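You operate a simulated robot arm through the tools that you are given. There is no shell and no other tool.

Carry out the task below with a simulated robot arm. There is one attempt and no reset: what you move stays moved.

JOB
Put one of the job cards from the top of the packing table on the low shelf of the white cabinet. Take the glue can on the top of the sorting table and put it away on the front of the wash table. Put the small yellow tray on the top of the wall shelf away on the top of the patch table. Put the green bundle of bags from the top of the roller table on the top of the grey fitting table. Take the folded green cloth and put it on the top of the patch table. Put the ink can that says "green" from the top of the patch table on the top of the roller table. Lift the hood flap of tower c open. The order is free. Set down upright: glue can, ink can.
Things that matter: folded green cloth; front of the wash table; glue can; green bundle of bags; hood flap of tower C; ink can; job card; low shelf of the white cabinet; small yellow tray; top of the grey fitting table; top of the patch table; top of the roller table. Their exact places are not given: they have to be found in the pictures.

Only the result counts: the job must be done as asked and must still hold three seconds after the hand-in. Knocking over, shifting, dropping, spilling or breaking anything else fails it. Flat cloth is picked up by pressing the open fingertips on it (5 to 10 N) and closing them slowly along it; thin cloth reads only 2 to 8 mm in the jaws.

ROBOT AND FRAMES
A 5-joint arm with a fingered hand on a trunk, on a base that moves. Base frame: it is fixed to the floor where the robot stands at the start and does not move with it; the origin is under the middle of the robot, x ahead of it, y to its left, z up. Lengths are in mm, angles in degrees, forces in N, time in s.
With the tool pointing down near the work surface it reaches from about 280 to 580 mm from the robot's upright axis, wherever it stands. Its first joint turns from -115.0 to 115.0 degrees. Places, roughly: folded green cloth (11x7x3 cm) [9900, -7200, 800]; front of the wash table (12x40 cm) [3480, -7880, 840]; glue can [-500, -2250, 750]; green bundle of bags (20x8x4 cm) [9700, -6400, 800]; hood flap of tower C [2600, 900, 1100]; ink can [9750, -4250, 750]; job card [-500, -3250, 750]; low shelf of the white cabinet [-1400, -5500, 100]; small yellow tray [-1750, -7250, 1000]; top of the grey fitting table [6200, -7700, 800]; top of the patch table [9800, -3700, 800]; top of the roller table [9900, -6400, 800]. The tool tilts only in the upright plane through the base axis and itself; it spins freely about its own axis. Payload 2.9 kg.
The tool frame sits at the grasp point between the pads (the TCP): z along the fingers, y along the line on which they close. The tips reach 22 mm beyond it. The gripper opens to 124 mm; its body begins 60 mm behind the TCP. The gripper is a hand of 3 fingers: y runs from the thumb to the fingers, the wrist lies at [0, 0, -218] in the tool frame, and closing takes about 1.5 s.
Orientation is told as [roll, pitch, yaw] about the base's x, y, z axes, in that order, counted from this pose: with the fingers straight down and closing along the base's y, the tool's x points along the base's -x, its y along +y and its z along -z.

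CONTROLS
- The arm moves only by the tool play_rows. Its argument "motion" is a list of rows, each a list of 2 entries, a list of its own where there are three numbers: the shift along the base's x, y, z in mm, then the turn, a rotation vector about the base's x, y, z in degrees. In form: [[[x, y, z], [rx, ry, rz]], ...]. A call has 1 to 20 rows; each row shifts and turns the commanded pose from where the row before left it. "fingers" is the opening in per cent of the stroke, from 0 (shut) to 100 (fully open), set as the call begins (left out, the last holds). Rows are played at 5 a second. More than 50 mm and 8.6 degrees between two rows, or a gripper value outside its range, and nothing of the call is played. A pose out of reach is approached as far as the arm can. The call stops where the force on the tool passes 40 N (or 10 N more than at its start, if that is more) or the arm is blocked; 0.2 s more then pass. Each finger travels about 153 mm/s and halts on what it meets, pressing with about 24 N; the grip force reading is that of the motor and also rises with nothing between the fingers. The clock runs only during rows and for 0.2 s after the last one: add rows that do not move to give the fingers time. It gives the time, the measured TCP pose, the force on the tool (base axes), the opening and the grip force at its end, in the units of the frame above (readings bear some noise), with the torque about the TCP (base axes, N m) and any sound that the robot's microphone picked up.
- Cameras (640 x 400 px; columns grow to the right, rows downward): "scene" is now at [22.6, 137.4, 1596.8]; the picture's right is [-0.07, -1.00, 0.00], its down [-0.63, 0.05, -0.78] and it looks along [0.78, -0.06, -0.63] (base axes); focal length 279 px, centre (320, 200). "wrist" rides on the gripper at [64, -37, -75] in the tool frame; the picture's right is [0.50, 0.87, 0.00], its down [-0.62, 0.36, -0.70] and it looks along [-0.61, 0.35, 0.71] (tool axes); focal length 230 px, centre (320, 200).
- grab_frame(camera): a new picture of that camera. The clock stands still meanwhile.
- raise_lower(by): slides the trunk up (or, below 0, down) by that many mm; the arm and the scene camera ride with it, the base frame stays. It gives what a move gives, with no picture.
- steer(legs): drives the robot by 1 to 6 legs, each [ahead, left, turn to the left] in mm, mm and degrees, along the robot's own axes; the way and the turn of a leg run together, so that a leg with both is an arc; at most 1500 mm and 180 degrees a leg. The arm and the cameras ride along, it lands a little off, and it stops where it bumps. It gives what a move gives.
- set_fingers(finger1, finger2, thumb_bend): sets how far each is bent, from 0 (flat) to 1 (curled in); at 0.3 the hand is open as for a grip, at 0.7 the pads meet at the TCP. One left out holds its place. A second passes; each finger stops where it meets its share of the squeeze, and holds until it gets a number again. A gripper value or a shape takes the hand back. It gives what a move gives, with no picture; readings hold the bend of each and the force on the fingers (four entries, about 0 where the hand has none), thumb and palm.
- grasp_type(shape): the hand has 3 fingers and takes this shape, open, in about a second: jaw (thumb against the fingers, like two jaws); tri (thumb and two fingers); tip (a fingertip pinch); poke (one finger out to press); point (the index stretched); flat (the hand flat); cup (the hand cupped); fist (a fist). The gripper value then closes the fingers along that shape, each until it touches; the sizes above hold for jaw. It gives what a move gives, with no picture.
- head_to(pan, tilt): turns the head with the scene camera to pan (to the left, within 155 degrees either way) and tilt (down, from -29 to 69), counted from straight ahead of the robot. It gives what a move gives.
- locate(camera, pixels): for up to 12 pixels [column, row] of the newest picture of that camera ("zoom" is the newest enlarged one), the place [x, y, z] in the base frame of the surface seen there, good to about 2 mm, but the place of the scene camera against the robot may be out by one fixed shift of up to 12 mm in any direction. The clock stands still meanwhile.
- close_up(camera, box): a new picture of the part [left, top, right, bottom] of that camera's present view, enlarged. The clock stands still meanwhile.
- sign_off(): hands the job in; it is judged then, once.

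Unless the task says otherwise, let go and move clear before handing in.

The tools are called as a command line: name --argument value ..., lists and objects as JSON in quotes. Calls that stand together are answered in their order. play_rows: Moves the arm, as the interface text tells. Its arguments: {"type":"object","properties":{"motion":{"type":"array","items":{"type":"array"}},"fingers":{"type":"number"}},"required":["motion"]} The other tools are called the same way: raise_lower (by) moves the trunk up or down; grasp_type (shape) gives the hand a shape; set_fingers (finger1, finger2, thumb_bend) moves the fingers one by one; steer (legs) drives the base; head_to (pan, tilt) turns the head that bears the scene camera; grab_frame (camera) takes a picture; locate (camera, pixels) gives the place of the surface under pixels of a picture; close_up (camera, box) takes an enlarged picture of a part of a camera's view; sign_off () hands the job in.

At the start:

```text
t: 0.0
eef_pos: [355.9, 144.3, 1005.4]
ee_rot: [0.0, 0.0, 0.0]
force: [0.2, 0.4, 1.4]
ft_torque: [0.01, 0.01, -0.02]
gripper_width: 124.0
gripper_force: 0.0
shape: jaw
bend: [0.3, 0.3, 0.3]
finger forces: [0.1, 0.0, 0.0, 0.0, 0.0, 0.0]
trunk travel left (down, up): [-675.0, 315.0]
robot x, y, heading: [-0.2, 5.4, 0.2]
head pan, tilt (commanded): [-4.1, 39.0]
```

scene: 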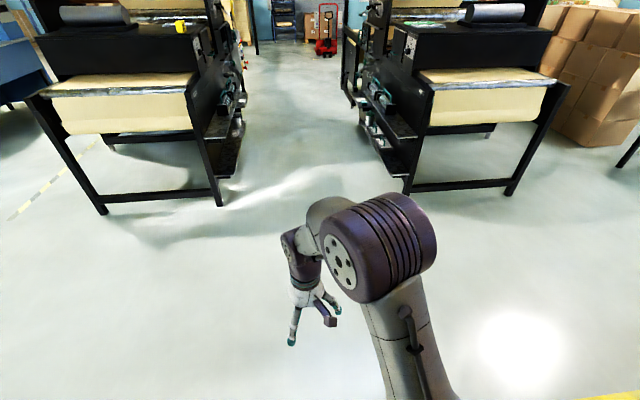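
wrist: 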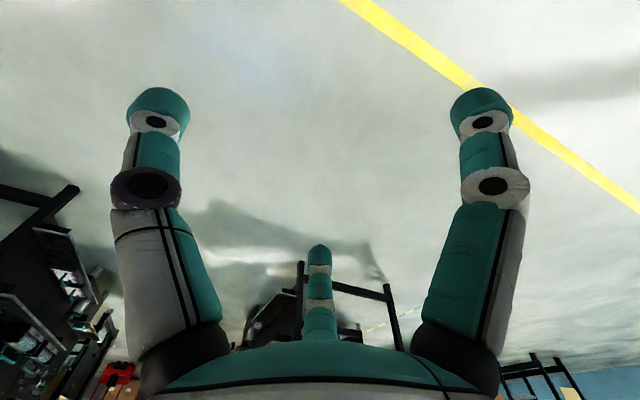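

The scene shows two black press towers ahead with an aisle between them at about column 300. I'll look around with the head before driving.

head_to --pan 20 --tilt 15

grab_frame --camera "scene"

head_to --pan -60 --tilt 20

grab_frame --camera "scene"

head_to --pan -120 --tilt 20

grab_frame --camera "scene"

head_to --pan 80 --tilt 20

grab_frame --camera "scene"

```text
t: 0.9
eef_pos: [356.1, 144.0, 1003.6]
ee_rot: [0.0, 0.0, 0.1]
force: [0.3, 0.4, 0.7]
ft_torque: [0.0, 0.02, 0.01]
gripper_width: 123.7
gripper_force: 0.1
shape: jaw
bend: [0.3, 0.3, 0.3]
finger forces: [0.0, 0.0, 0.1, 0.0, 0.1, 0.0]
trunk travel left (down, up): [-675.0, 315.0]
robot x, y, heading: [-1.8, -0.1, 0.1]
head pan, tilt (commanded): [20.0, 15.0]
```

```text
taken
```

scene: 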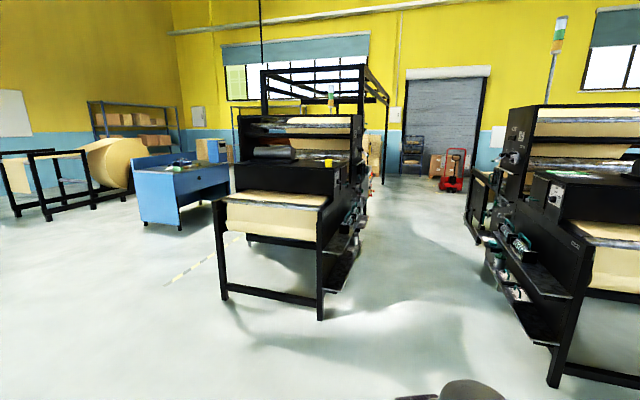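

```text
t: 2.4
eef_pos: [356.8, 144.3, 1004.8]
ee_rot: [0.1, -0.1, 0.0]
force: [-0.4, -1.5, -0.1]
ft_torque: [-0.01, -0.01, -0.01]
gripper_width: 123.9
gripper_force: 0.0
shape: jaw
bend: [0.3, 0.3, 0.3]
finger forces: [0.0, 0.1, 0.1, 0.0, 0.0, 0.1]
trunk travel left (down, up): [-675.0, 315.0]
robot x, y, heading: [-2.2, -3.8, 0.1]
head pan, tilt (commanded): [-60.0, 20.0]
```

```text
taken
```

scene: 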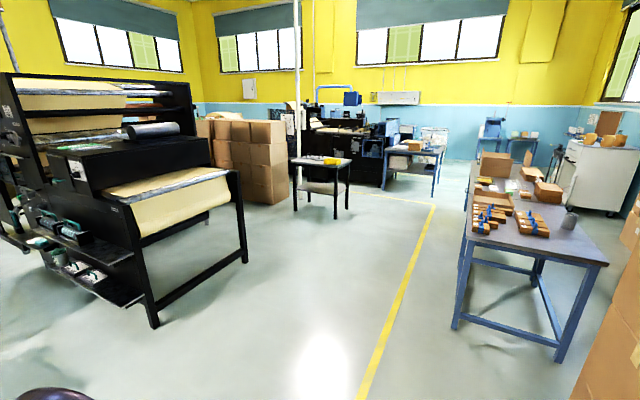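

```text
t: 3.7
eef_pos: [355.5, 143.4, 1004.1]
ee_rot: [0.1, 0.0, 0.0]
force: [-0.2, 0.2, -0.5]
ft_torque: [0.02, -0.02, -0.02]
gripper_width: 124.0
gripper_force: 0.0
shape: jaw
bend: [0.3, 0.3, 0.3]
finger forces: [0.1, 0.0, 0.1, 0.0, 0.0, 0.0]
trunk travel left (down, up): [-675.0, 315.0]
robot x, y, heading: [-2.0, 1.7, -0.1]
head pan, tilt (commanded): [-120.0, 20.0]
```

```text
taken
```

scene: 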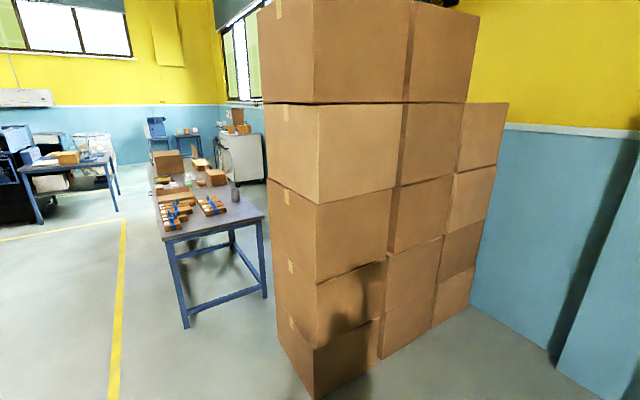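

```text
t: 6.6
eef_pos: [357.1, 143.3, 1005.1]
ee_rot: [-0.1, 0.0, 0.0]
force: [0.2, 0.7, -0.9]
ft_torque: [-0.01, 0.02, -0.01]
gripper_width: 124.2
gripper_force: 0.0
shape: jaw
bend: [0.3, 0.3, 0.3]
finger forces: [0.1, 0.1, 0.1, 0.0, 0.0, 0.1]
trunk travel left (down, up): [-675.0, 315.0]
robot x, y, heading: [3.3, 3.9, 0.2]
head pan, tilt (commanded): [80.0, 20.0]
```

```text
taken
```

scene: 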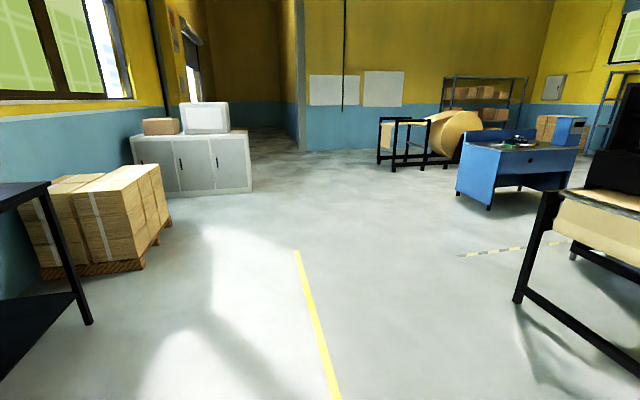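

The left tower around pixel (290,170) in the pan 20 view should be tower C. I'll zoom on it and locate points.

head_to --pan 19 --tilt 15

close_up --camera "scene" --box '[200, 90, 400, 230]'

locate --camera "zoom" --pixels '[[400, 230], [200, 260], [300, 200], [500, 150], [150, 330]]'

```text
t: 8.0
eef_pos: [357.4, 143.4, 1003.6]
ee_rot: [0.0, 0.0, 0.0]
force: [0.1, -0.5, 0.9]
ft_torque: [0.01, -0.04, -0.01]
gripper_width: 124.0
gripper_force: 0.0
shape: jaw
bend: [0.3, 0.3, 0.3]
finger forces: [0.0, 0.1, 0.0, 0.0, 0.0, 0.1]
trunk travel left (down, up): [-675.0, 315.0]
robot x, y, heading: [2.3, 2.4, 0.1]
head pan, tilt (commanded): [19.0, 15.0]
```

```text
2.86 times, centred on (300, 160) of scene
```

zoom: 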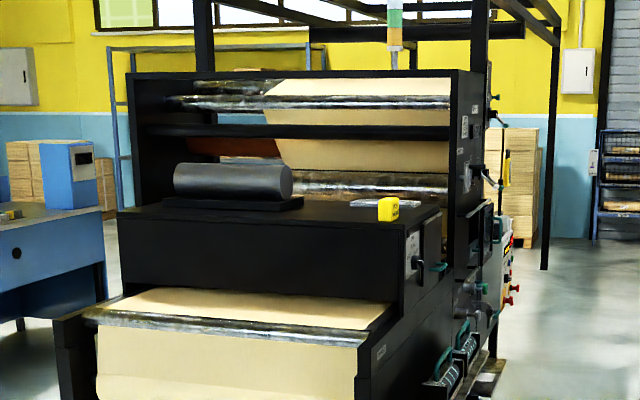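

```text
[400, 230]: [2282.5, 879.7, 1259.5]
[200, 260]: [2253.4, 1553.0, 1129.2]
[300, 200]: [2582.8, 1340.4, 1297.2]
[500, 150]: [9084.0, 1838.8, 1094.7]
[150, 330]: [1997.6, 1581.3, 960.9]
```

Tower C is at x≈2000–2900, y≈880+. I'll drive up the aisle to look at its right (aisle) side.

steer --legs '[[1400, 0, 0]]'

head_to --pan 45 --tilt 15

grab_frame --camera "scene"

head_to --pan -30 --tilt 25

grab_frame --camera "scene"

```text
t: 15.0
eef_pos: [1769.7, 135.2, 1004.4]
ee_rot: [-0.1, 0.0, -0.5]
force: [-0.2, -0.7, -0.3]
ft_torque: [0.0, -0.02, 0.0]
gripper_width: 123.9
gripper_force: 0.2
shape: jaw
bend: [0.3, 0.3, 0.3]
finger forces: [0.0, 0.1, 0.0, 0.1, 0.1, 0.0]
trunk travel left (down, up): [-675.0, 315.0]
robot x, y, heading: [1411.2, -7.6, -0.5]
head pan, tilt (commanded): [19.0, 15.0]
```

```text
t: 15.9
eef_pos: [1769.0, 136.0, 1003.8]
ee_rot: [0.0, 0.1, -0.5]
force: [0.3, 0.0, 0.7]
ft_torque: [-0.03, 0.0, 0.0]
gripper_width: 124.0
gripper_force: 0.0
shape: jaw
bend: [0.3, 0.3, 0.3]
finger forces: [0.1, 0.0, 0.0, 0.1, 0.0, 0.0]
trunk travel left (down, up): [-675.0, 315.0]
robot x, y, heading: [1411.3, -5.0, -0.5]
head pan, tilt (commanded): [45.0, 15.0]
```

```text
taken
```

scene: 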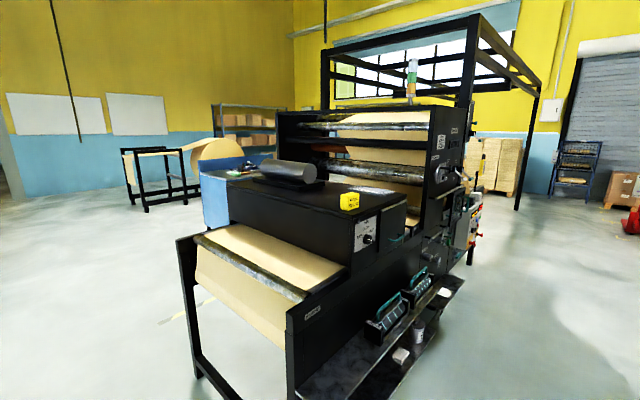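

```text
t: 17.4
eef_pos: [1768.4, 135.0, 1004.6]
ee_rot: [0.0, 0.0, -0.5]
force: [-0.6, 0.6, -1.0]
ft_torque: [0.01, -0.04, -0.02]
gripper_width: 123.7
gripper_force: 0.1
shape: jaw
bend: [0.3, 0.3, 0.3]
finger forces: [0.0, 0.0, 0.1, 0.0, 0.1, 0.0]
trunk travel left (down, up): [-675.0, 315.0]
robot x, y, heading: [1411.0, -5.7, -0.6]
head pan, tilt (commanded): [-30.0, 25.0]
```

```text
taken
```

scene: 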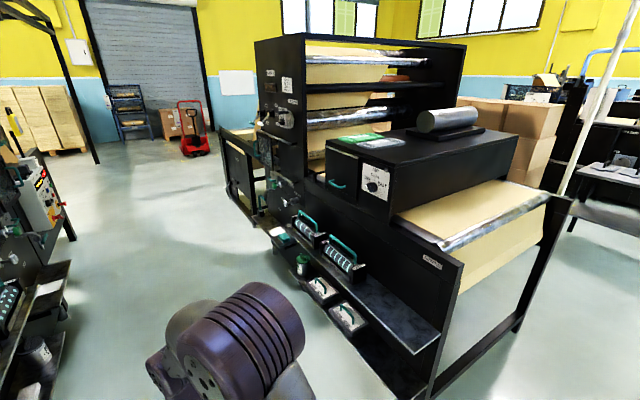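

There's a label near (315,310) on the left tower and a flap with a teal handle around (397,235). I'll zoom on the left tower to read the labels.

head_to --pan 40 --tilt 20

close_up --camera "scene" --box '[280, 100, 520, 350]'

close_up --camera "scene" --box '[360, 120, 480, 240]'

```text
t: 18.8
eef_pos: [1769.5, 134.6, 1004.7]
ee_rot: [0.1, 0.1, -0.5]
force: [0.2, 0.3, 0.2]
ft_torque: [0.0, -0.02, 0.01]
gripper_width: 124.0
gripper_force: 0.0
shape: jaw
bend: [0.3, 0.3, 0.3]
finger forces: [0.0, 0.0, 0.0, 0.0, 0.1, 0.0]
trunk travel left (down, up): [-675.0, 315.0]
robot x, y, heading: [1410.2, -4.3, -0.6]
head pan, tilt (commanded): [40.0, 20.0]
```

```text
1.60 times, centred on (400, 225) of scene
```

zoom: 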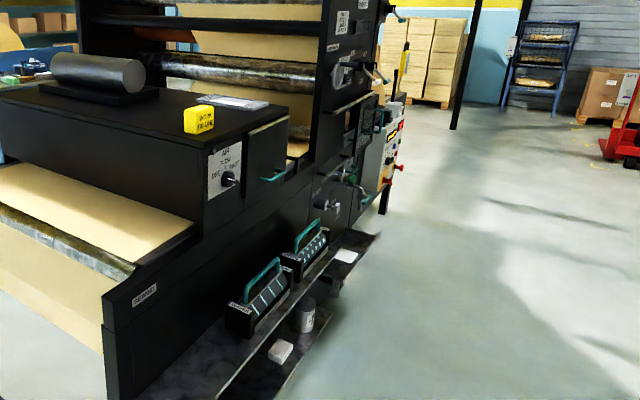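

```text
3.33 times, centred on (420, 180) of scene
```

zoom: 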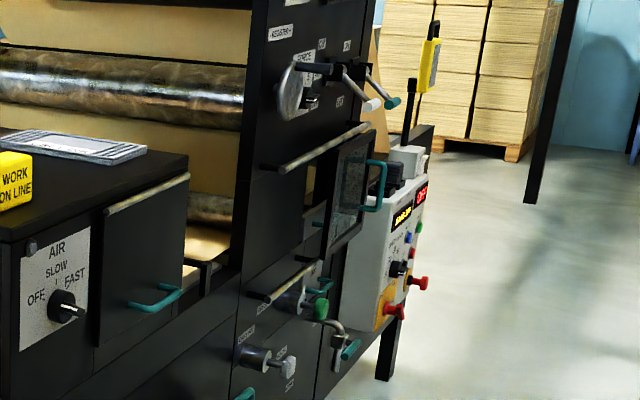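

The flap with a hinge rod along its top (zoom 145,195) and a teal handle (155,297) hangs beside the AIR panel. I'll locate points on it.

locate --camera "zoom" --pixels '[[145, 196], [110, 212], [188, 178], [135, 304], [170, 300], [180, 290], [105, 340], [150, 260], [320, 145], [375, 190], [375, 208], [340, 215]]'

close_up --camera "scene" --box '[310, 90, 470, 190]'

```text
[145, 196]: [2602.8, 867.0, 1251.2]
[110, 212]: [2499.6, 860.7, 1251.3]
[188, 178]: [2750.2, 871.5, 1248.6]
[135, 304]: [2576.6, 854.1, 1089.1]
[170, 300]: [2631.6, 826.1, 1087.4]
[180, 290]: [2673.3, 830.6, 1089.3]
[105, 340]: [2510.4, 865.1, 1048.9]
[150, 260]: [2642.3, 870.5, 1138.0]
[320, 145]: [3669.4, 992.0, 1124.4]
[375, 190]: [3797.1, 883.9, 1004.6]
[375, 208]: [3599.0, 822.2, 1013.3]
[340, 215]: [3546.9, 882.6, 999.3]
```

```text
4.00 times, centred on (390, 140) of scene
```

zoom: 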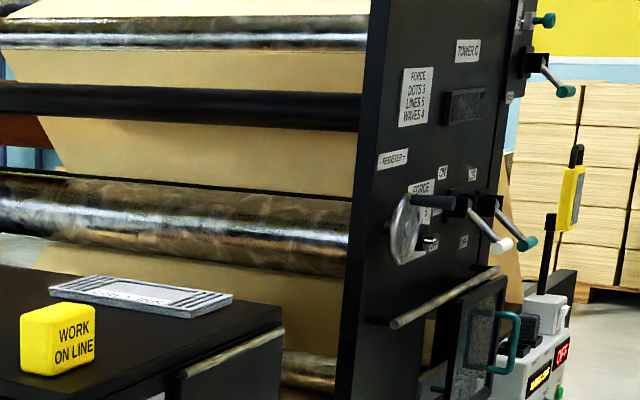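

The label reads "TOWER C" and the hood flap spans x≈2500–2750 with its hinge at y≈868, z≈1251 and handle at y≈826, z≈1088. Now I'll check the lower shelf protrusion before approaching.

grab_frame --camera "scene"

locate --camera "scene" --pixels '[[420, 249], [395, 290], [370, 330], [345, 350], [365, 295], [395, 260], [395, 305], [445, 215], [430, 180], [330, 265], [440, 330]]'

```text
taken
```

scene: 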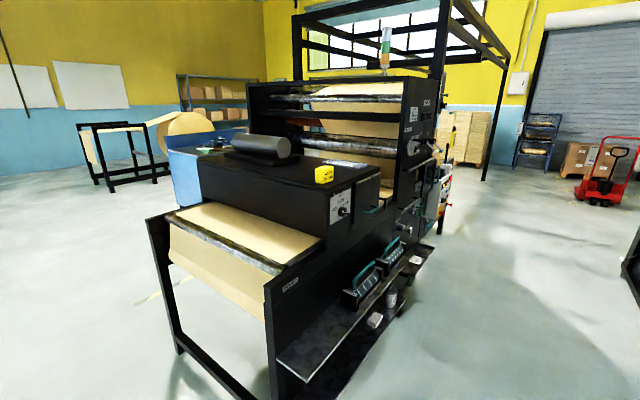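

```text
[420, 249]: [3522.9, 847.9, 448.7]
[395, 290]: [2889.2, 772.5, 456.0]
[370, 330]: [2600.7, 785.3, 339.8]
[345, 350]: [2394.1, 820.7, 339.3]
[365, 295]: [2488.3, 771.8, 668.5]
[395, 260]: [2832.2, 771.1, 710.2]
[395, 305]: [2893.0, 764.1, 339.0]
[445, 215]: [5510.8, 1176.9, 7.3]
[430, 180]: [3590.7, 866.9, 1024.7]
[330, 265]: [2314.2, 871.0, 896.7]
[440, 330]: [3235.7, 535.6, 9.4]
```

The lower shelves protrude to roughly y≈700; I'll drive to x≈2620 in the aisle centre and turn left to face the flap.

steer --legs '[[1200, 10, 0], [0, 0, 90]]'

head_to --pan 0 --tilt 30

grab_frame --camera "scene"

```text
t: 28.8
eef_pos: [2477.3, 345.5, 1004.8]
ee_rot: [0.0, 0.0, 91.1]
force: [-0.1, 0.1, 0.6]
ft_torque: [0.02, 0.01, 0.0]
gripper_width: 123.9
gripper_force: 0.0
shape: jaw
bend: [0.3, 0.3, 0.3]
finger forces: [0.0, 0.1, 0.0, 0.1, 0.0, 0.0]
trunk travel left (down, up): [-675.0, 315.0]
robot x, y, heading: [2628.7, -5.2, 91.0]
head pan, tilt (commanded): [40.0, 20.0]
```

```text
t: 29.9
eef_pos: [2478.0, 345.7, 1003.9]
ee_rot: [0.0, 0.0, 91.1]
force: [0.6, 0.3, -0.8]
ft_torque: [0.03, 0.0, -0.01]
gripper_width: 123.9
gripper_force: 0.0
shape: jaw
bend: [0.3, 0.3, 0.3]
finger forces: [0.0, 0.0, 0.0, 0.1, 0.0, 0.0]
trunk travel left (down, up): [-675.0, 315.0]
robot x, y, heading: [2625.4, -8.2, 91.0]
head pan, tilt (commanded): [0.0, 30.0]
```

```text
taken
```

scene: 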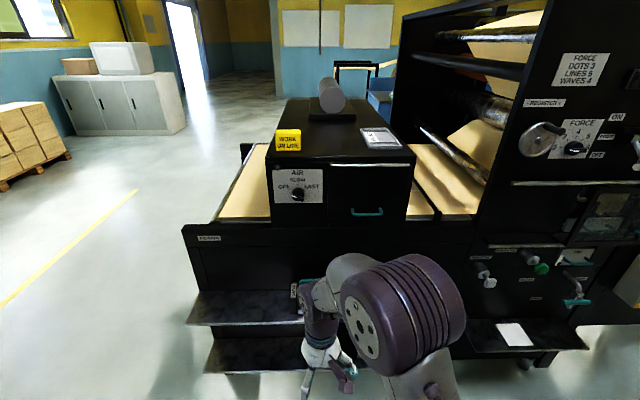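

Flap is at pixels (330–408, 165–222) with handle at (365,212). I'll zoom and locate precisely.

close_up --camera "scene" --box '[260, 110, 440, 240]'

locate --camera "zoom" --pixels '[[324, 366], [350, 367], [405, 363], [432, 358], [260, 190], [520, 195], [380, 190], [300, 280], [480, 280], [380, 380], [380, 335], [350, 90]]'

locate --camera "scene" --pixels '[[200, 325], [260, 325], [220, 370], [250, 295], [480, 350], [550, 350]]'

```text
3.08 times, centred on (350, 175) of scene
```

zoom: 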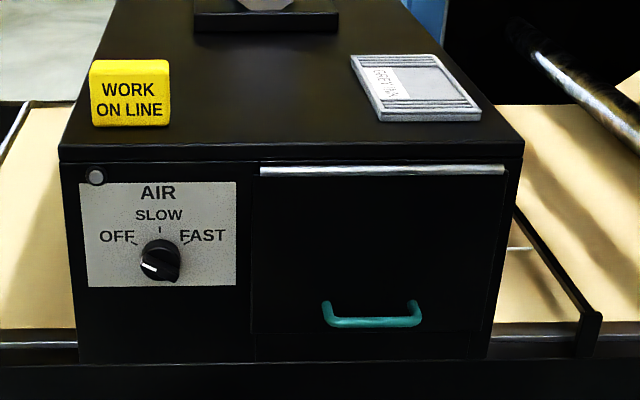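

```text
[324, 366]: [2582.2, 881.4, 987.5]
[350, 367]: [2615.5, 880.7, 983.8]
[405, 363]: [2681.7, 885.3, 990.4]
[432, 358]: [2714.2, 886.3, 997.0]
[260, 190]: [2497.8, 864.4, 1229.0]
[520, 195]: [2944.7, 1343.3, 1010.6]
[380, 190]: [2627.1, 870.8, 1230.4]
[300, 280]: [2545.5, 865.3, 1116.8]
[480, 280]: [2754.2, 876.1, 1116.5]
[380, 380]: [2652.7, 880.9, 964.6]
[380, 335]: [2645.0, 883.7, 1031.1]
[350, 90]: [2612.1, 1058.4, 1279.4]
```

```text
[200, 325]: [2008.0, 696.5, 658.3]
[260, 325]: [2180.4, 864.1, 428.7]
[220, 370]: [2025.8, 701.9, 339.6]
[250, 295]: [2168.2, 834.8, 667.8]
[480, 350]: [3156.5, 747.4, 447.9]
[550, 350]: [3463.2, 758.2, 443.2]
```

locate --camera "zoom" --pixels '[[335, 322], [350, 323], [370, 323], [390, 323], [410, 321], [326, 308], [415, 308], [255, 330], [502, 330], [280, 172], [490, 172]]'

head_to --pan 0 --tilt 60

grab_frame --camera "scene"

```text
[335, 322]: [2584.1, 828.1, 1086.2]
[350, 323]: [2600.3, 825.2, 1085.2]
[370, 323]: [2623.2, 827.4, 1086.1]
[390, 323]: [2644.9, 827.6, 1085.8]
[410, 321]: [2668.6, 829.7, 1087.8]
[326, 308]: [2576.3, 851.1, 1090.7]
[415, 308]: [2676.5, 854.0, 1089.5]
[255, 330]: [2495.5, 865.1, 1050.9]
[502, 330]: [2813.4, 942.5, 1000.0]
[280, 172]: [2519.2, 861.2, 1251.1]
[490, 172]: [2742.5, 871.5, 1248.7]
```

```text
t: 30.8
eef_pos: [2477.9, 344.5, 1003.3]
ee_rot: [0.0, 0.0, 91.1]
force: [-0.1, -0.1, 0.3]
ft_torque: [0.0, 0.0, 0.03]
gripper_width: 123.7
gripper_force: 0.0
shape: jaw
bend: [0.3, 0.3, 0.3]
finger forces: [0.0, 0.0, 0.1, 0.0, 0.0, 0.0]
trunk travel left (down, up): [-675.0, 315.0]
robot x, y, heading: [2624.5, -8.5, 90.9]
head pan, tilt (commanded): [0.0, 60.0]
```

```text
taken
```

scene: 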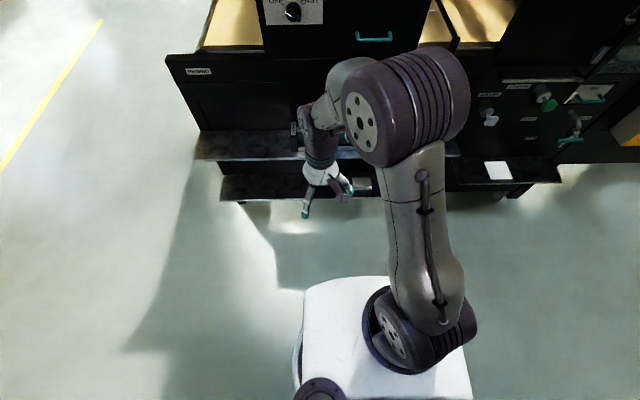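

locate --camera "scene" --pixels '[[310, 290], [345, 280], [385, 280], [470, 395], [355, 90], [420, 60], [400, 300], [330, 340]]'

grab_frame --camera "wrist"

```text
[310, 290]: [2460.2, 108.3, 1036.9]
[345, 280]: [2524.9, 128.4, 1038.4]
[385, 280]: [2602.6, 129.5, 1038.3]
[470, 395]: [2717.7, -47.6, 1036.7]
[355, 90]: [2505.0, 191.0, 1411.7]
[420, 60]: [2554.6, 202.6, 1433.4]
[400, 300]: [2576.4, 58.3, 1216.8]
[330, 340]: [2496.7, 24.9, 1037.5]
```

```text
taken
```

wrist: 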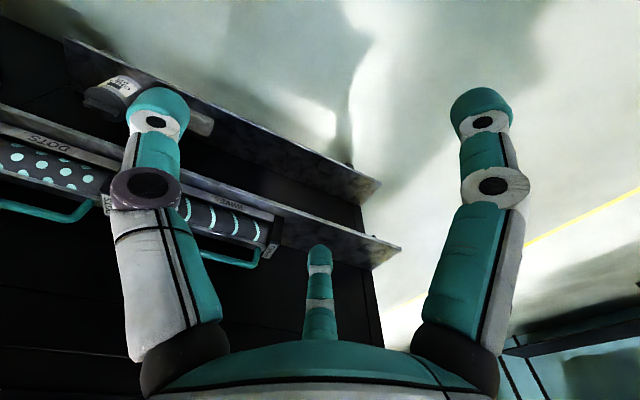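

The handle bar runs x≈2580–2672 at y≈827, z≈1086, and the platform sits at z≈1037. I'll raise the trunk by 150 and swing the arm in front of the robot with the tool down.

raise_lower --by 150

play_rows --motion '[[[37, 20, 0], [0, 0, 0]], [[37, 20, 0], [0, 0, 0]], [[37, 20, 0], [0, 0, 0]], [[37, 20, 0], [0, 0, 0]]]'

play_rows --motion '[[[0, 10, 0], [8.5, 0, 0]], [[0, 10, 0], [8.5, 0, 0]], [[0, 10, 0], [8.5, 0, 0]], [[0, 10, 0], [8.5, 0, 0]], [[0, 10, 0], [8.5, 0, 0]], [[0, 10, -10], [8.5, 0, 0]], [[0, 10, -10], [8.5, 0, 0]], [[0, 0, -10], [8.5, 0, 0]], [[0, 0, -10], [8.5, 0, 0]], [[0, 0, -10], [8.5, 0, 0]], [[0, 0, -10], [5, 0, 0]]]'

```text
t: 32.6
eef_pos: [2477.6, 345.2, 1154.0]
ee_rot: [0.0, 0.0, 91.1]
force: [0.5, 0.2, 0.5]
ft_torque: [-0.01, -0.03, 0.0]
gripper_width: 124.0
gripper_force: 0.0
shape: jaw
bend: [0.3, 0.3, 0.3]
finger forces: [0.0, 0.0, 0.1, 0.0, 0.1, 0.0]
trunk travel left (down, up): [-825.0, 165.0]
robot x, y, heading: [2626.2, -7.4, 91.0]
head pan, tilt (commanded): [0.0, 60.0]
```

```text
t: 33.6
eef_pos: [2627.0, 424.6, 1155.1]
ee_rot: [0.0, 0.0, 91.1]
force: [-1.0, -0.2, 0.9]
ft_torque: [-0.03, -0.01, 0.0]
gripper_width: 123.8
gripper_force: 0.1
shape: jaw
bend: [0.3, 0.3, 0.3]
finger forces: [0.0, 0.0, 0.1, 0.1, 0.1, 0.0]
trunk travel left (down, up): [-825.0, 165.0]
robot x, y, heading: [2629.5, -9.6, 91.4]
head pan, tilt (commanded): [0.0, 60.0]
```

```text
t: 36.0
eef_pos: [2625.6, 496.9, 1093.4]
ee_rot: [-88.9, -88.9, 179.0]
force: [0.9, 1.2, -0.6]
ft_torque: [-0.02, 0.01, -0.01]
gripper_width: 123.9
gripper_force: 0.2
shape: jaw
bend: [0.3, 0.3, 0.3]
finger forces: [0.0, 0.0, 0.1, 0.0, 0.0, 0.1]
trunk travel left (down, up): [-825.0, 165.0]
robot x, y, heading: [2627.2, -7.0, 91.2]
head pan, tilt (commanded): [0.0, 60.0]
```

Tool is horizontal now, pointing at the tower. I'll spin it +90 about y so that it closes along z with the thumb below.

play_rows --motion '[[[0, 0, 0], [0, 8.5, 0]], [[0, 0, 0], [0, 8.5, 0]], [[0, 0, 0], [0, 8.5, 0]], [[0, 0, 0], [0, 8.5, 0]], [[0, 0, 0], [0, 8.5, 0]], [[0, 0, 0], [0, 8.5, 0]], [[0, 0, 0], [0, 8.5, 0]], [[0, 0, 0], [0, 8.5, 0]], [[0, 0, 0], [0, 8.5, 0]], [[0, 0, 0], [0, 8.5, 0]], [[0, 0, 0], [0, 4.5, 0]]]'

steer --legs '[[230, 0, 0]]'

grab_frame --camera "wrist"

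head_to --pan 0 --tilt 45

grab_frame --camera "scene"

```text
t: 38.4
eef_pos: [2625.9, 497.1, 1093.0]
ee_rot: [89.9, -1.4, 0.1]
force: [-0.1, 0.0, 1.1]
ft_torque: [-0.03, 0.0, 0.0]
gripper_width: 124.0
gripper_force: 0.3
shape: jaw
bend: [0.3, 0.3, 0.3]
finger forces: [0.0, 0.0, 0.0, 0.0, 0.0, 0.0]
trunk travel left (down, up): [-825.0, 165.0]
robot x, y, heading: [2626.8, -9.2, 91.2]
head pan, tilt (commanded): [0.0, 60.0]
```

```text
t: 40.1
eef_pos: [2621.3, 725.7, 1092.9]
ee_rot: [89.8, -1.6, 0.0]
force: [-0.4, 0.1, -0.3]
ft_torque: [0.0, 0.02, -0.02]
gripper_width: 123.7
gripper_force: 0.0
shape: jaw
bend: [0.3, 0.3, 0.3]
finger forces: [0.0, 0.0, 0.0, 0.1, 0.0, 0.0]
trunk travel left (down, up): [-825.0, 165.0]
robot x, y, heading: [2624.4, 221.9, 91.2]
head pan, tilt (commanded): [0.0, 60.0]
```

```text
taken
```

wrist: 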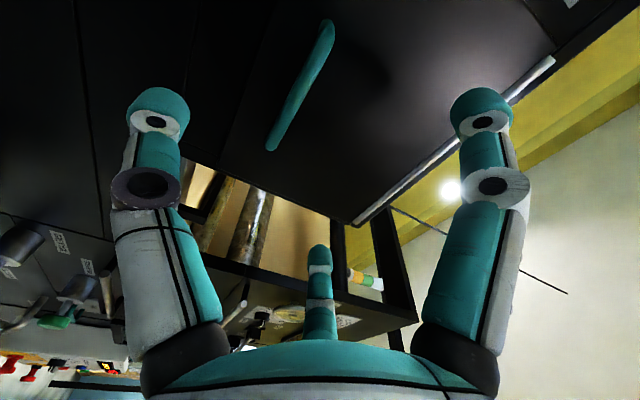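

```text
t: 40.9
eef_pos: [2621.5, 726.2, 1093.5]
ee_rot: [89.7, -1.6, 0.2]
force: [0.8, -0.3, -1.0]
ft_torque: [-0.03, -0.02, 0.02]
gripper_width: 123.8
gripper_force: 0.1
shape: jaw
bend: [0.3, 0.3, 0.3]
finger forces: [0.0, 0.0, 0.0, 0.0, 0.1, 0.1]
trunk travel left (down, up): [-825.0, 165.0]
robot x, y, heading: [2620.0, 222.3, 91.3]
head pan, tilt (commanded): [0.0, 45.0]
```

```text
taken
```

scene: 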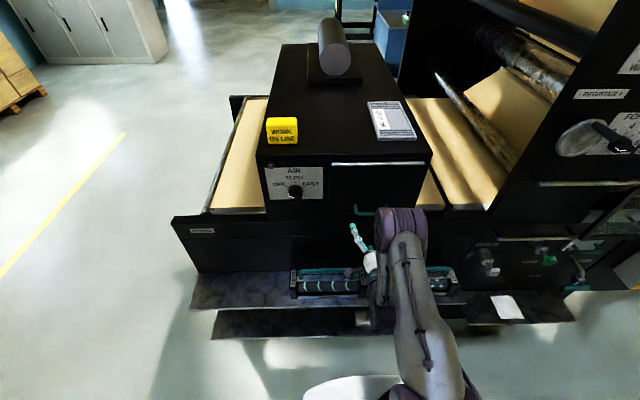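

The wrist view shows the teal handle between thumb and fingers from (268,148) to (328,25). I'll locate it with the wrist camera.

locate --camera "wrist" --pixels '[[275, 135], [290, 105], [305, 75], [322, 35], [230, 140], [400, 160], [360, 220], [550, 65], [240, 190], [310, 200]]'

```text
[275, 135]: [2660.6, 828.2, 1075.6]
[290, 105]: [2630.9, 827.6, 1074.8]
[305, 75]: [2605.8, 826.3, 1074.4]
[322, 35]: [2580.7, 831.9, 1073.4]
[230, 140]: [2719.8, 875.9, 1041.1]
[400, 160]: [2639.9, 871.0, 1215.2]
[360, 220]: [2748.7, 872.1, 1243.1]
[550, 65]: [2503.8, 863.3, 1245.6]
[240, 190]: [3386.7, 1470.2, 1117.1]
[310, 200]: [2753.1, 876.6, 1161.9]
```

Bar centre is about (2621, 831, 1080). I'll move onto it, then close the fingers around it.

play_rows --motion '[[[0, 0, -13], [0, 0, 0]], [[0, 30, 0], [0, 0, 0]], [[0, 30, 0], [0, 0, 0]], [[0, 25, 0], [0, 0, 0]], [[0, 17, 0], [0, 0, 0]]]'

grab_frame --camera "wrist"

```text
t: 42.1
eef_pos: [2620.5, 826.9, 1080.6]
ee_rot: [89.8, -1.7, 0.1]
force: [0.4, 0.8, -0.5]
ft_torque: [0.05, 0.01, -0.03]
gripper_width: 123.6
gripper_force: 0.2
shape: jaw
bend: [0.3, 0.3, 0.3]
finger forces: [0.0, 0.0, 0.0, 0.1, 0.0, 0.0]
trunk travel left (down, up): [-825.0, 165.0]
robot x, y, heading: [2624.6, 221.9, 91.2]
head pan, tilt (commanded): [0.0, 45.0]
```

```text
taken
```

wrist: 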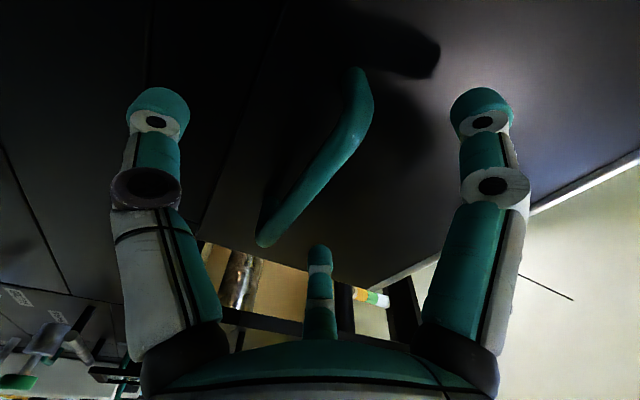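

play_rows --motion '[[[0, 0, 0], [0, 0, 0]], [[0, 0, 0], [0, 0, 0]], [[0, 0, 0], [0, 0, 0]], [[0, 0, 0], [0, 0, 0]], [[0, 0, 0], [0, 0, 0]], [[0, 0, 0], [0, 0, 0]], [[0, 0, 0], [0, 0, 0]], [[0, 0, 0], [0, 0, 0]]]' --fingers 0

grab_frame --camera "wrist"

```text
t: 43.9
eef_pos: [2620.5, 826.3, 1081.6]
ee_rot: [89.8, -1.6, 0.1]
force: [-0.1, 2.8, 0.6]
ft_torque: [-0.02, 0.06, 0.0]
gripper_width: 0.0
gripper_force: 23.8
shape: jaw
bend: [0.7, 0.7, 0.71]
finger forces: [6.3, 2.5, 0.0, 0.0, 20.4, 0.0]
trunk travel left (down, up): [-825.0, 165.0]
robot x, y, heading: [2625.3, 220.7, 91.1]
head pan, tilt (commanded): [0.0, 45.0]
```

```text
taken
```

wrist: 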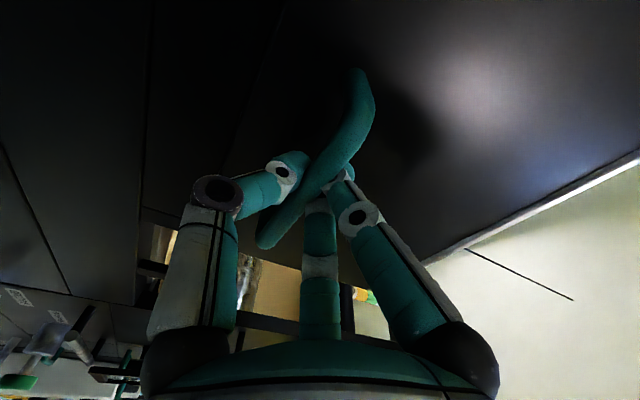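

close_up --camera "wrist" --box '[220, 100, 440, 260]'

locate --camera "zoom" --pixels '[[190, 150], [170, 165], [290, 200], [340, 200], [230, 270], [160, 330], [370, 120], [350, 220]]'

```text
2.50 times, centred on (330, 180) of wrist
```

zoom: 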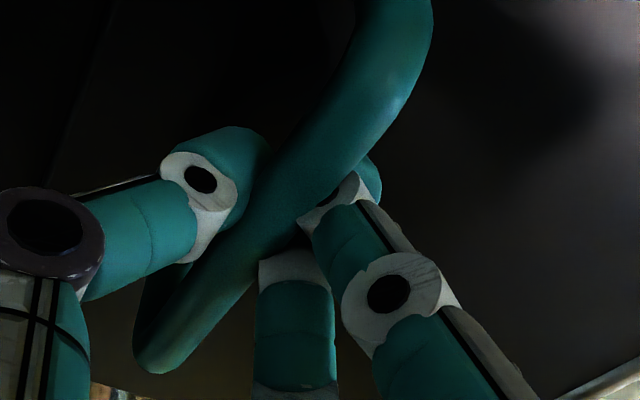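

```text
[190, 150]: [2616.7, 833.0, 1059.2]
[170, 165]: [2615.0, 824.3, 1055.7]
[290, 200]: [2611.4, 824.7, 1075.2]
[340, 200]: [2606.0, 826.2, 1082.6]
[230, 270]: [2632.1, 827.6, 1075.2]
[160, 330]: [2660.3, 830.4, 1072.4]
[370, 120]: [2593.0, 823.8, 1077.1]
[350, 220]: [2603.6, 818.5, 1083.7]
```

The bar is enclosed between the thumb (below) and fingers (above). I'll start along the hinge arc (hinge ≈ y 870, z 1247) with two small steps and check.

play_rows --motion '[[[0, -14.4, 4.5], [-5, 0, 0]], [[0, -13.9, 5.7], [-5, 0, 0]]]'

grab_frame --camera "wrist"

grab_frame --camera "scene"

```text
t: 44.5
eef_pos: [2621.8, 799.0, 1092.2]
ee_rot: [79.8, -1.5, 0.4]
force: [2.5, 2.0, 2.0]
ft_torque: [-0.03, -0.01, -0.01]
gripper_width: 0.0
gripper_force: 24.3
shape: jaw
bend: [0.7, 0.7, 0.71]
finger forces: [6.8, 3.4, 0.0, 0.0, 20.2, 0.0]
trunk travel left (down, up): [-825.0, 165.0]
robot x, y, heading: [2623.3, 222.7, 91.1]
head pan, tilt (commanded): [0.0, 45.0]
```

```text
taken
```

wrist: 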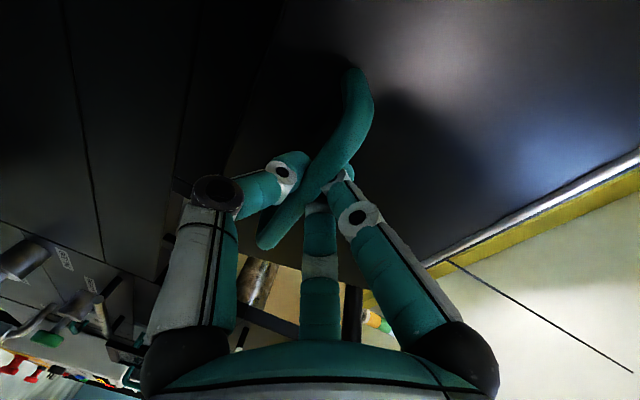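

```text
taken
```

scene: 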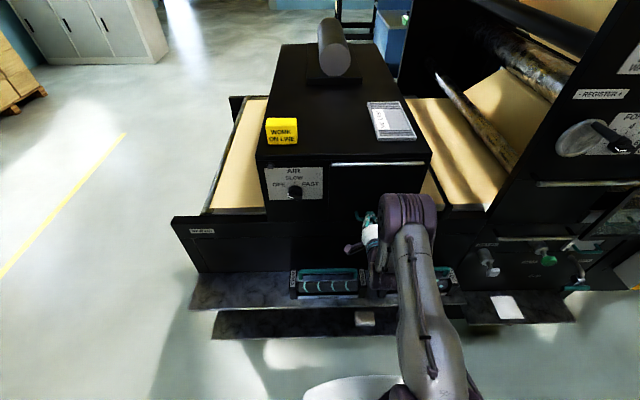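

The handle stays put relative to the fingers while the background shifts, so the flap is following at ~10°. I'll continue to about 60°.

play_rows --motion '[[[0, -13.4, 6.9], [-5, 0, 0]], [[0, -12.7, 8.0], [-5, 0, 0]], [[0, -12.0, 9.1], [-5, 0, 0]], [[0, -11.1, 10.1], [-5, 0, 0]], [[0, -10.2, 11.1], [-5, 0, 0]], [[0, -9.2, 11.9], [-5, 0, 0]], [[0, -8.2, 12.7], [-5, 0, 0]], [[0, -7.0, 13.3], [-5, 0, 0]], [[0, -5.8, 13.9], [-5, 0, 0]], [[0, -4.6, 14.3], [-5, 0, 0]]]'

grab_frame --camera "wrist"

grab_frame --camera "scene"

```text
t: 46.7
eef_pos: [2624.0, 709.9, 1202.2]
ee_rot: [29.7, -0.5, 1.3]
force: [13.7, 13.9, -0.2]
ft_torque: [0.05, -0.19, 0.07]
gripper_width: 0.0
gripper_force: 24.1
shape: jaw
bend: [0.7, 0.7, 0.71]
finger forces: [5.5, 5.8, 0.0, 0.0, 20.5, 0.1]
trunk travel left (down, up): [-825.0, 165.0]
robot x, y, heading: [2622.0, 221.5, 91.1]
head pan, tilt (commanded): [0.0, 45.0]
```

```text
taken
```

wrist: 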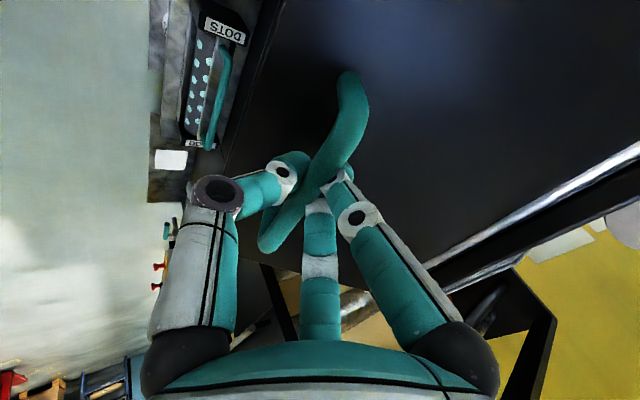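

```text
taken
```

scene: 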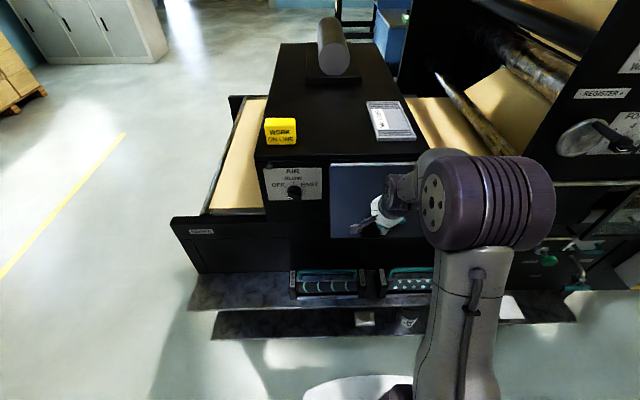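

The flap is at about 60° and follows the hand; the side forces (13.7, 13.9) say the arc should shift slightly in +x and +y. I'll correct and continue to 90°.

play_rows --motion '[[[4, 6, 2], [0, 0, 0]], [[0, -3.3, 14.7], [-5, 0, 0]], [[0, -2.0, 14.9], [-5, 0, 0]], [[0, -0.7, 15.0], [-5, 0, 0]], [[0, 0.6, 15.0], [-5, 0, 0]]]'

grab_frame --camera "scene"

```text
t: 47.9
eef_pos: [2625.2, 706.9, 1263.6]
ee_rot: [9.6, -0.3, 1.7]
force: [1.4, -1.2, -6.2]
ft_torque: [-0.04, -0.05, 0.04]
gripper_width: 0.2
gripper_force: 24.0
shape: jaw
bend: [0.7, 0.7, 0.71]
finger forces: [3.5, 5.0, 0.0, 0.0, 22.0, 0.1]
trunk travel left (down, up): [-825.0, 165.0]
robot x, y, heading: [2623.6, 223.3, 91.2]
head pan, tilt (commanded): [0.0, 45.0]
```

```text
taken
```

scene: 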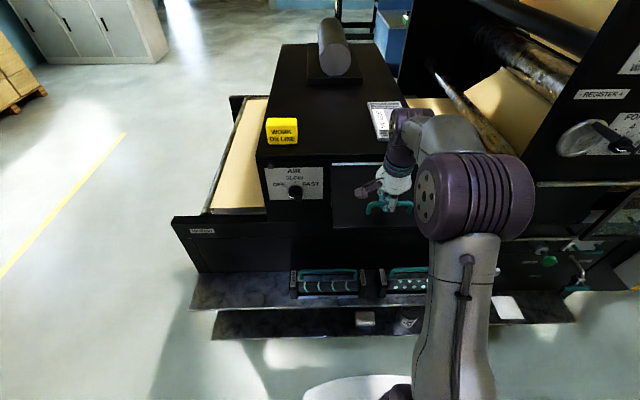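

Now about 80° with low forces. I'll go on toward 95°.

play_rows --motion '[[[0, 1.9, 14.9], [-5, 0, 0]], [[0, 3.2, 14.7], [-5, 0, 0]], [[0, 4.5, 14.4], [-3, 0, 0]]]'

play_rows --motion '[[[0, 5.7, 14], [0, 0, 0]], [[0, 6.9, 13.4], [0, 0, 0]]]'

grab_frame --camera "scene"

grab_frame --camera "wrist"

```text
t: 48.7
eef_pos: [2625.5, 718.5, 1306.7]
ee_rot: [-3.3, 0.1, 1.5]
force: [-2.2, 6.1, -8.9]
ft_torque: [0.05, 0.0, 0.06]
gripper_width: 0.2
gripper_force: 24.1
shape: jaw
bend: [0.7, 0.7, 0.71]
finger forces: [4.0, 6.5, 0.0, 0.0, 20.8, 0.0]
trunk travel left (down, up): [-825.0, 165.0]
robot x, y, heading: [2626.9, 222.5, 91.0]
head pan, tilt (commanded): [0.0, 45.0]
```

```text
t: 49.3
eef_pos: [2625.4, 724.2, 1322.1]
ee_rot: [-4.3, 0.1, 1.7]
force: [0.0, -4.7, -28.9]
ft_torque: [0.25, 0.03, 0.04]
gripper_width: 0.2
gripper_force: 24.0
shape: jaw
bend: [0.7, 0.7, 0.7]
finger forces: [0.0, 0.0, 0.0, 0.0, 26.4, 0.1]
out of reach, approached as far as the arm can: row 2
trunk travel left (down, up): [-825.0, 165.0]
robot x, y, heading: [2621.4, 216.7, 91.1]
head pan, tilt (commanded): [0.0, 45.0]
stopped in row 2: the force on the tool passed its limit at 41 N (the readings are from after the stop); the commanded pose is now the measured one
```

```text
taken
```

scene: 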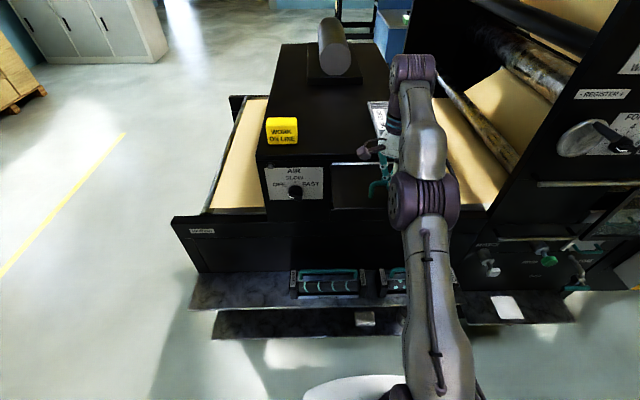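

```text
taken
```

wrist: 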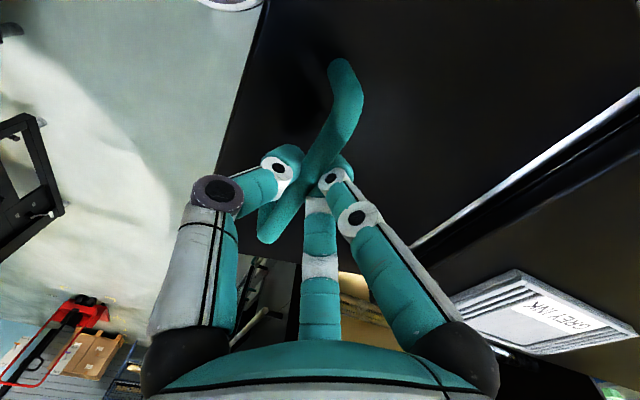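

The flap is at roughly 100° where it pushed back (likely its stop). I'll relieve the force, then open the fingers slowly and see whether it stays.

play_rows --motion '[[[0, -1.5, -3], [0, 0, 0]], [[0, 0, 0], [0, 0, 0]], [[0, 0, 0], [0, 0, 0]]]'

play_rows --motion '[[[0, 0, 0], [0, 0, 0]], [[0, 0, 0], [0, 0, 0]], [[0, 0, 0], [0, 0, 0]], [[0, 0, 0], [0, 0, 0]], [[0, 0, 0], [0, 0, 0]]]' --fingers 45

grab_frame --camera "wrist"

```text
t: 50.1
eef_pos: [2625.7, 722.4, 1320.8]
ee_rot: [-3.9, 0.1, 1.6]
force: [-1.3, 4.9, -12.9]
ft_torque: [0.21, -0.03, 0.02]
gripper_width: 0.2
gripper_force: 24.0
shape: jaw
bend: [0.7, 0.7, 0.7]
finger forces: [0.0, 0.0, 0.1, 0.0, 23.3, 0.0]
trunk travel left (down, up): [-825.0, 165.0]
robot x, y, heading: [2624.6, 222.0, 91.1]
head pan, tilt (commanded): [0.0, 45.0]
```

```text
t: 51.3
eef_pos: [2626.5, 718.7, 1322.1]
ee_rot: [-3.8, 0.1, 1.5]
force: [0.0, -0.7, -0.5]
ft_torque: [0.01, 0.0, 0.0]
gripper_width: 55.4
gripper_force: 0.0
shape: jaw
bend: [0.39, 0.39, 0.7]
finger forces: [0.0, 0.0, 0.1, 0.1, 0.1, 0.0]
trunk travel left (down, up): [-825.0, 165.0]
robot x, y, heading: [2621.7, 222.7, 91.2]
head pan, tilt (commanded): [0.0, 45.0]
```

```text
taken
```

wrist: 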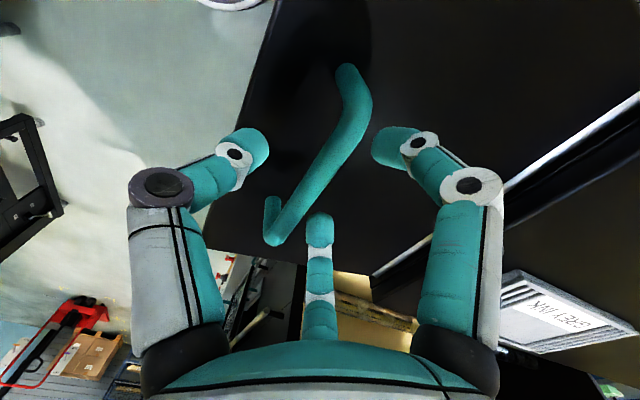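

The handle is free between the fingers and the flap still stands open. I'll wait 2 s and look again, then rise clear with the trunk.

play_rows --motion '[[[0, 0, 0], [0, 0, 0]], [[0, 0, 0], [0, 0, 0]], [[0, 0, 0], [0, 0, 0]], [[0, 0, 0], [0, 0, 0]], [[0, 0, 0], [0, 0, 0]], [[0, 0, 0], [0, 0, 0]], [[0, 0, 0], [0, 0, 0]], [[0, 0, 0], [0, 0, 0]], [[0, 0, 0], [0, 0, 0]], [[0, 0, 0], [0, 0, 0]]]' --fingers 80

grab_frame --camera "wrist"

grab_frame --camera "scene"

```text
t: 53.5
eef_pos: [2626.8, 718.9, 1322.0]
ee_rot: [-3.8, 0.1, 1.6]
force: [-0.5, -0.9, -0.2]
ft_torque: [0.03, 0.0, -0.02]
gripper_width: 99.0
gripper_force: 0.0
shape: jaw
bend: [0.26, 0.26, 0.48]
finger forces: [0.0, 0.1, 0.0, 0.0, 0.0, 0.0]
trunk travel left (down, up): [-825.0, 165.0]
robot x, y, heading: [2622.8, 219.9, 90.9]
head pan, tilt (commanded): [0.0, 45.0]
```

```text
taken
```

wrist: 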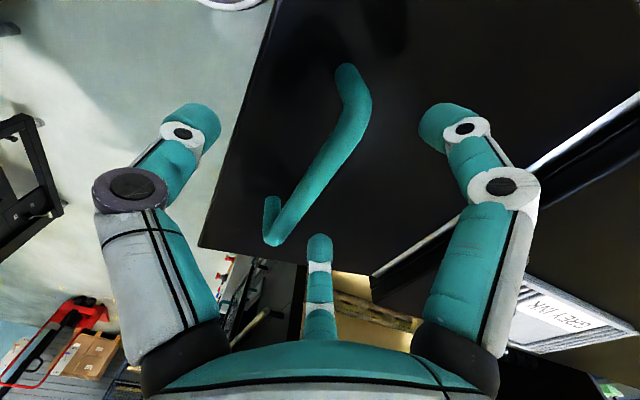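

```text
taken
```

scene: 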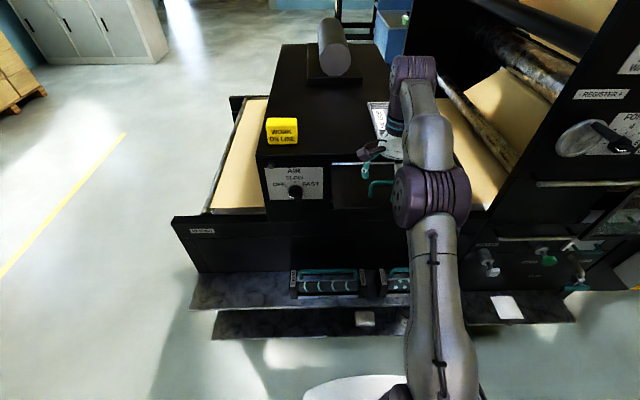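

The flap stays open on its own. I'll measure its angle via wrist points, then raise the trunk to clear it.

locate --camera "wrist" --pixels '[[230, 180], [215, 235], [400, 60], [420, 220], [500, 160], [330, 130]]'

raise_lower --by 140

grab_frame --camera "scene"

grab_frame --camera "wrist"

```text
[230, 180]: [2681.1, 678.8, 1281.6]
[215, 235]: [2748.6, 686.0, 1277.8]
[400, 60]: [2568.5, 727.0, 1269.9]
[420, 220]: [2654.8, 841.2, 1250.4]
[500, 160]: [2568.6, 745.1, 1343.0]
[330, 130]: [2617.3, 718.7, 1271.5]
```

```text
t: 55.1
eef_pos: [2625.7, 720.7, 1462.5]
ee_rot: [-3.8, 0.1, 1.5]
force: [0.0, 0.2, -0.7]
ft_torque: [0.0, 0.01, 0.01]
gripper_width: 98.9
gripper_force: 0.0
shape: jaw
bend: [0.26, 0.26, 0.48]
finger forces: [0.0, 0.1, 0.0, 0.0, 0.0, 0.1]
trunk travel left (down, up): [-965.0, 25.0]
robot x, y, heading: [2623.8, 220.0, 91.1]
head pan, tilt (commanded): [0.0, 45.0]
```

```text
taken
```

scene: 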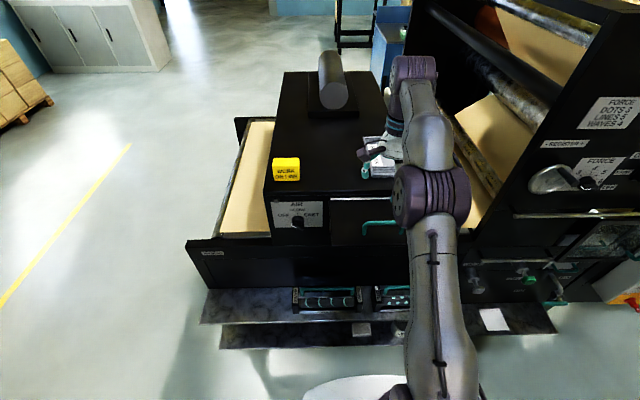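

```text
taken
```

wrist: 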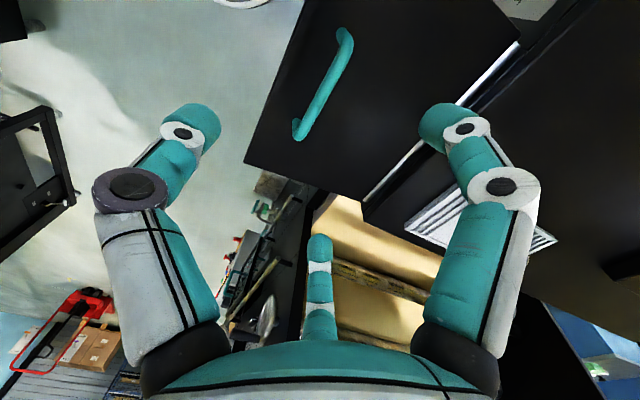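

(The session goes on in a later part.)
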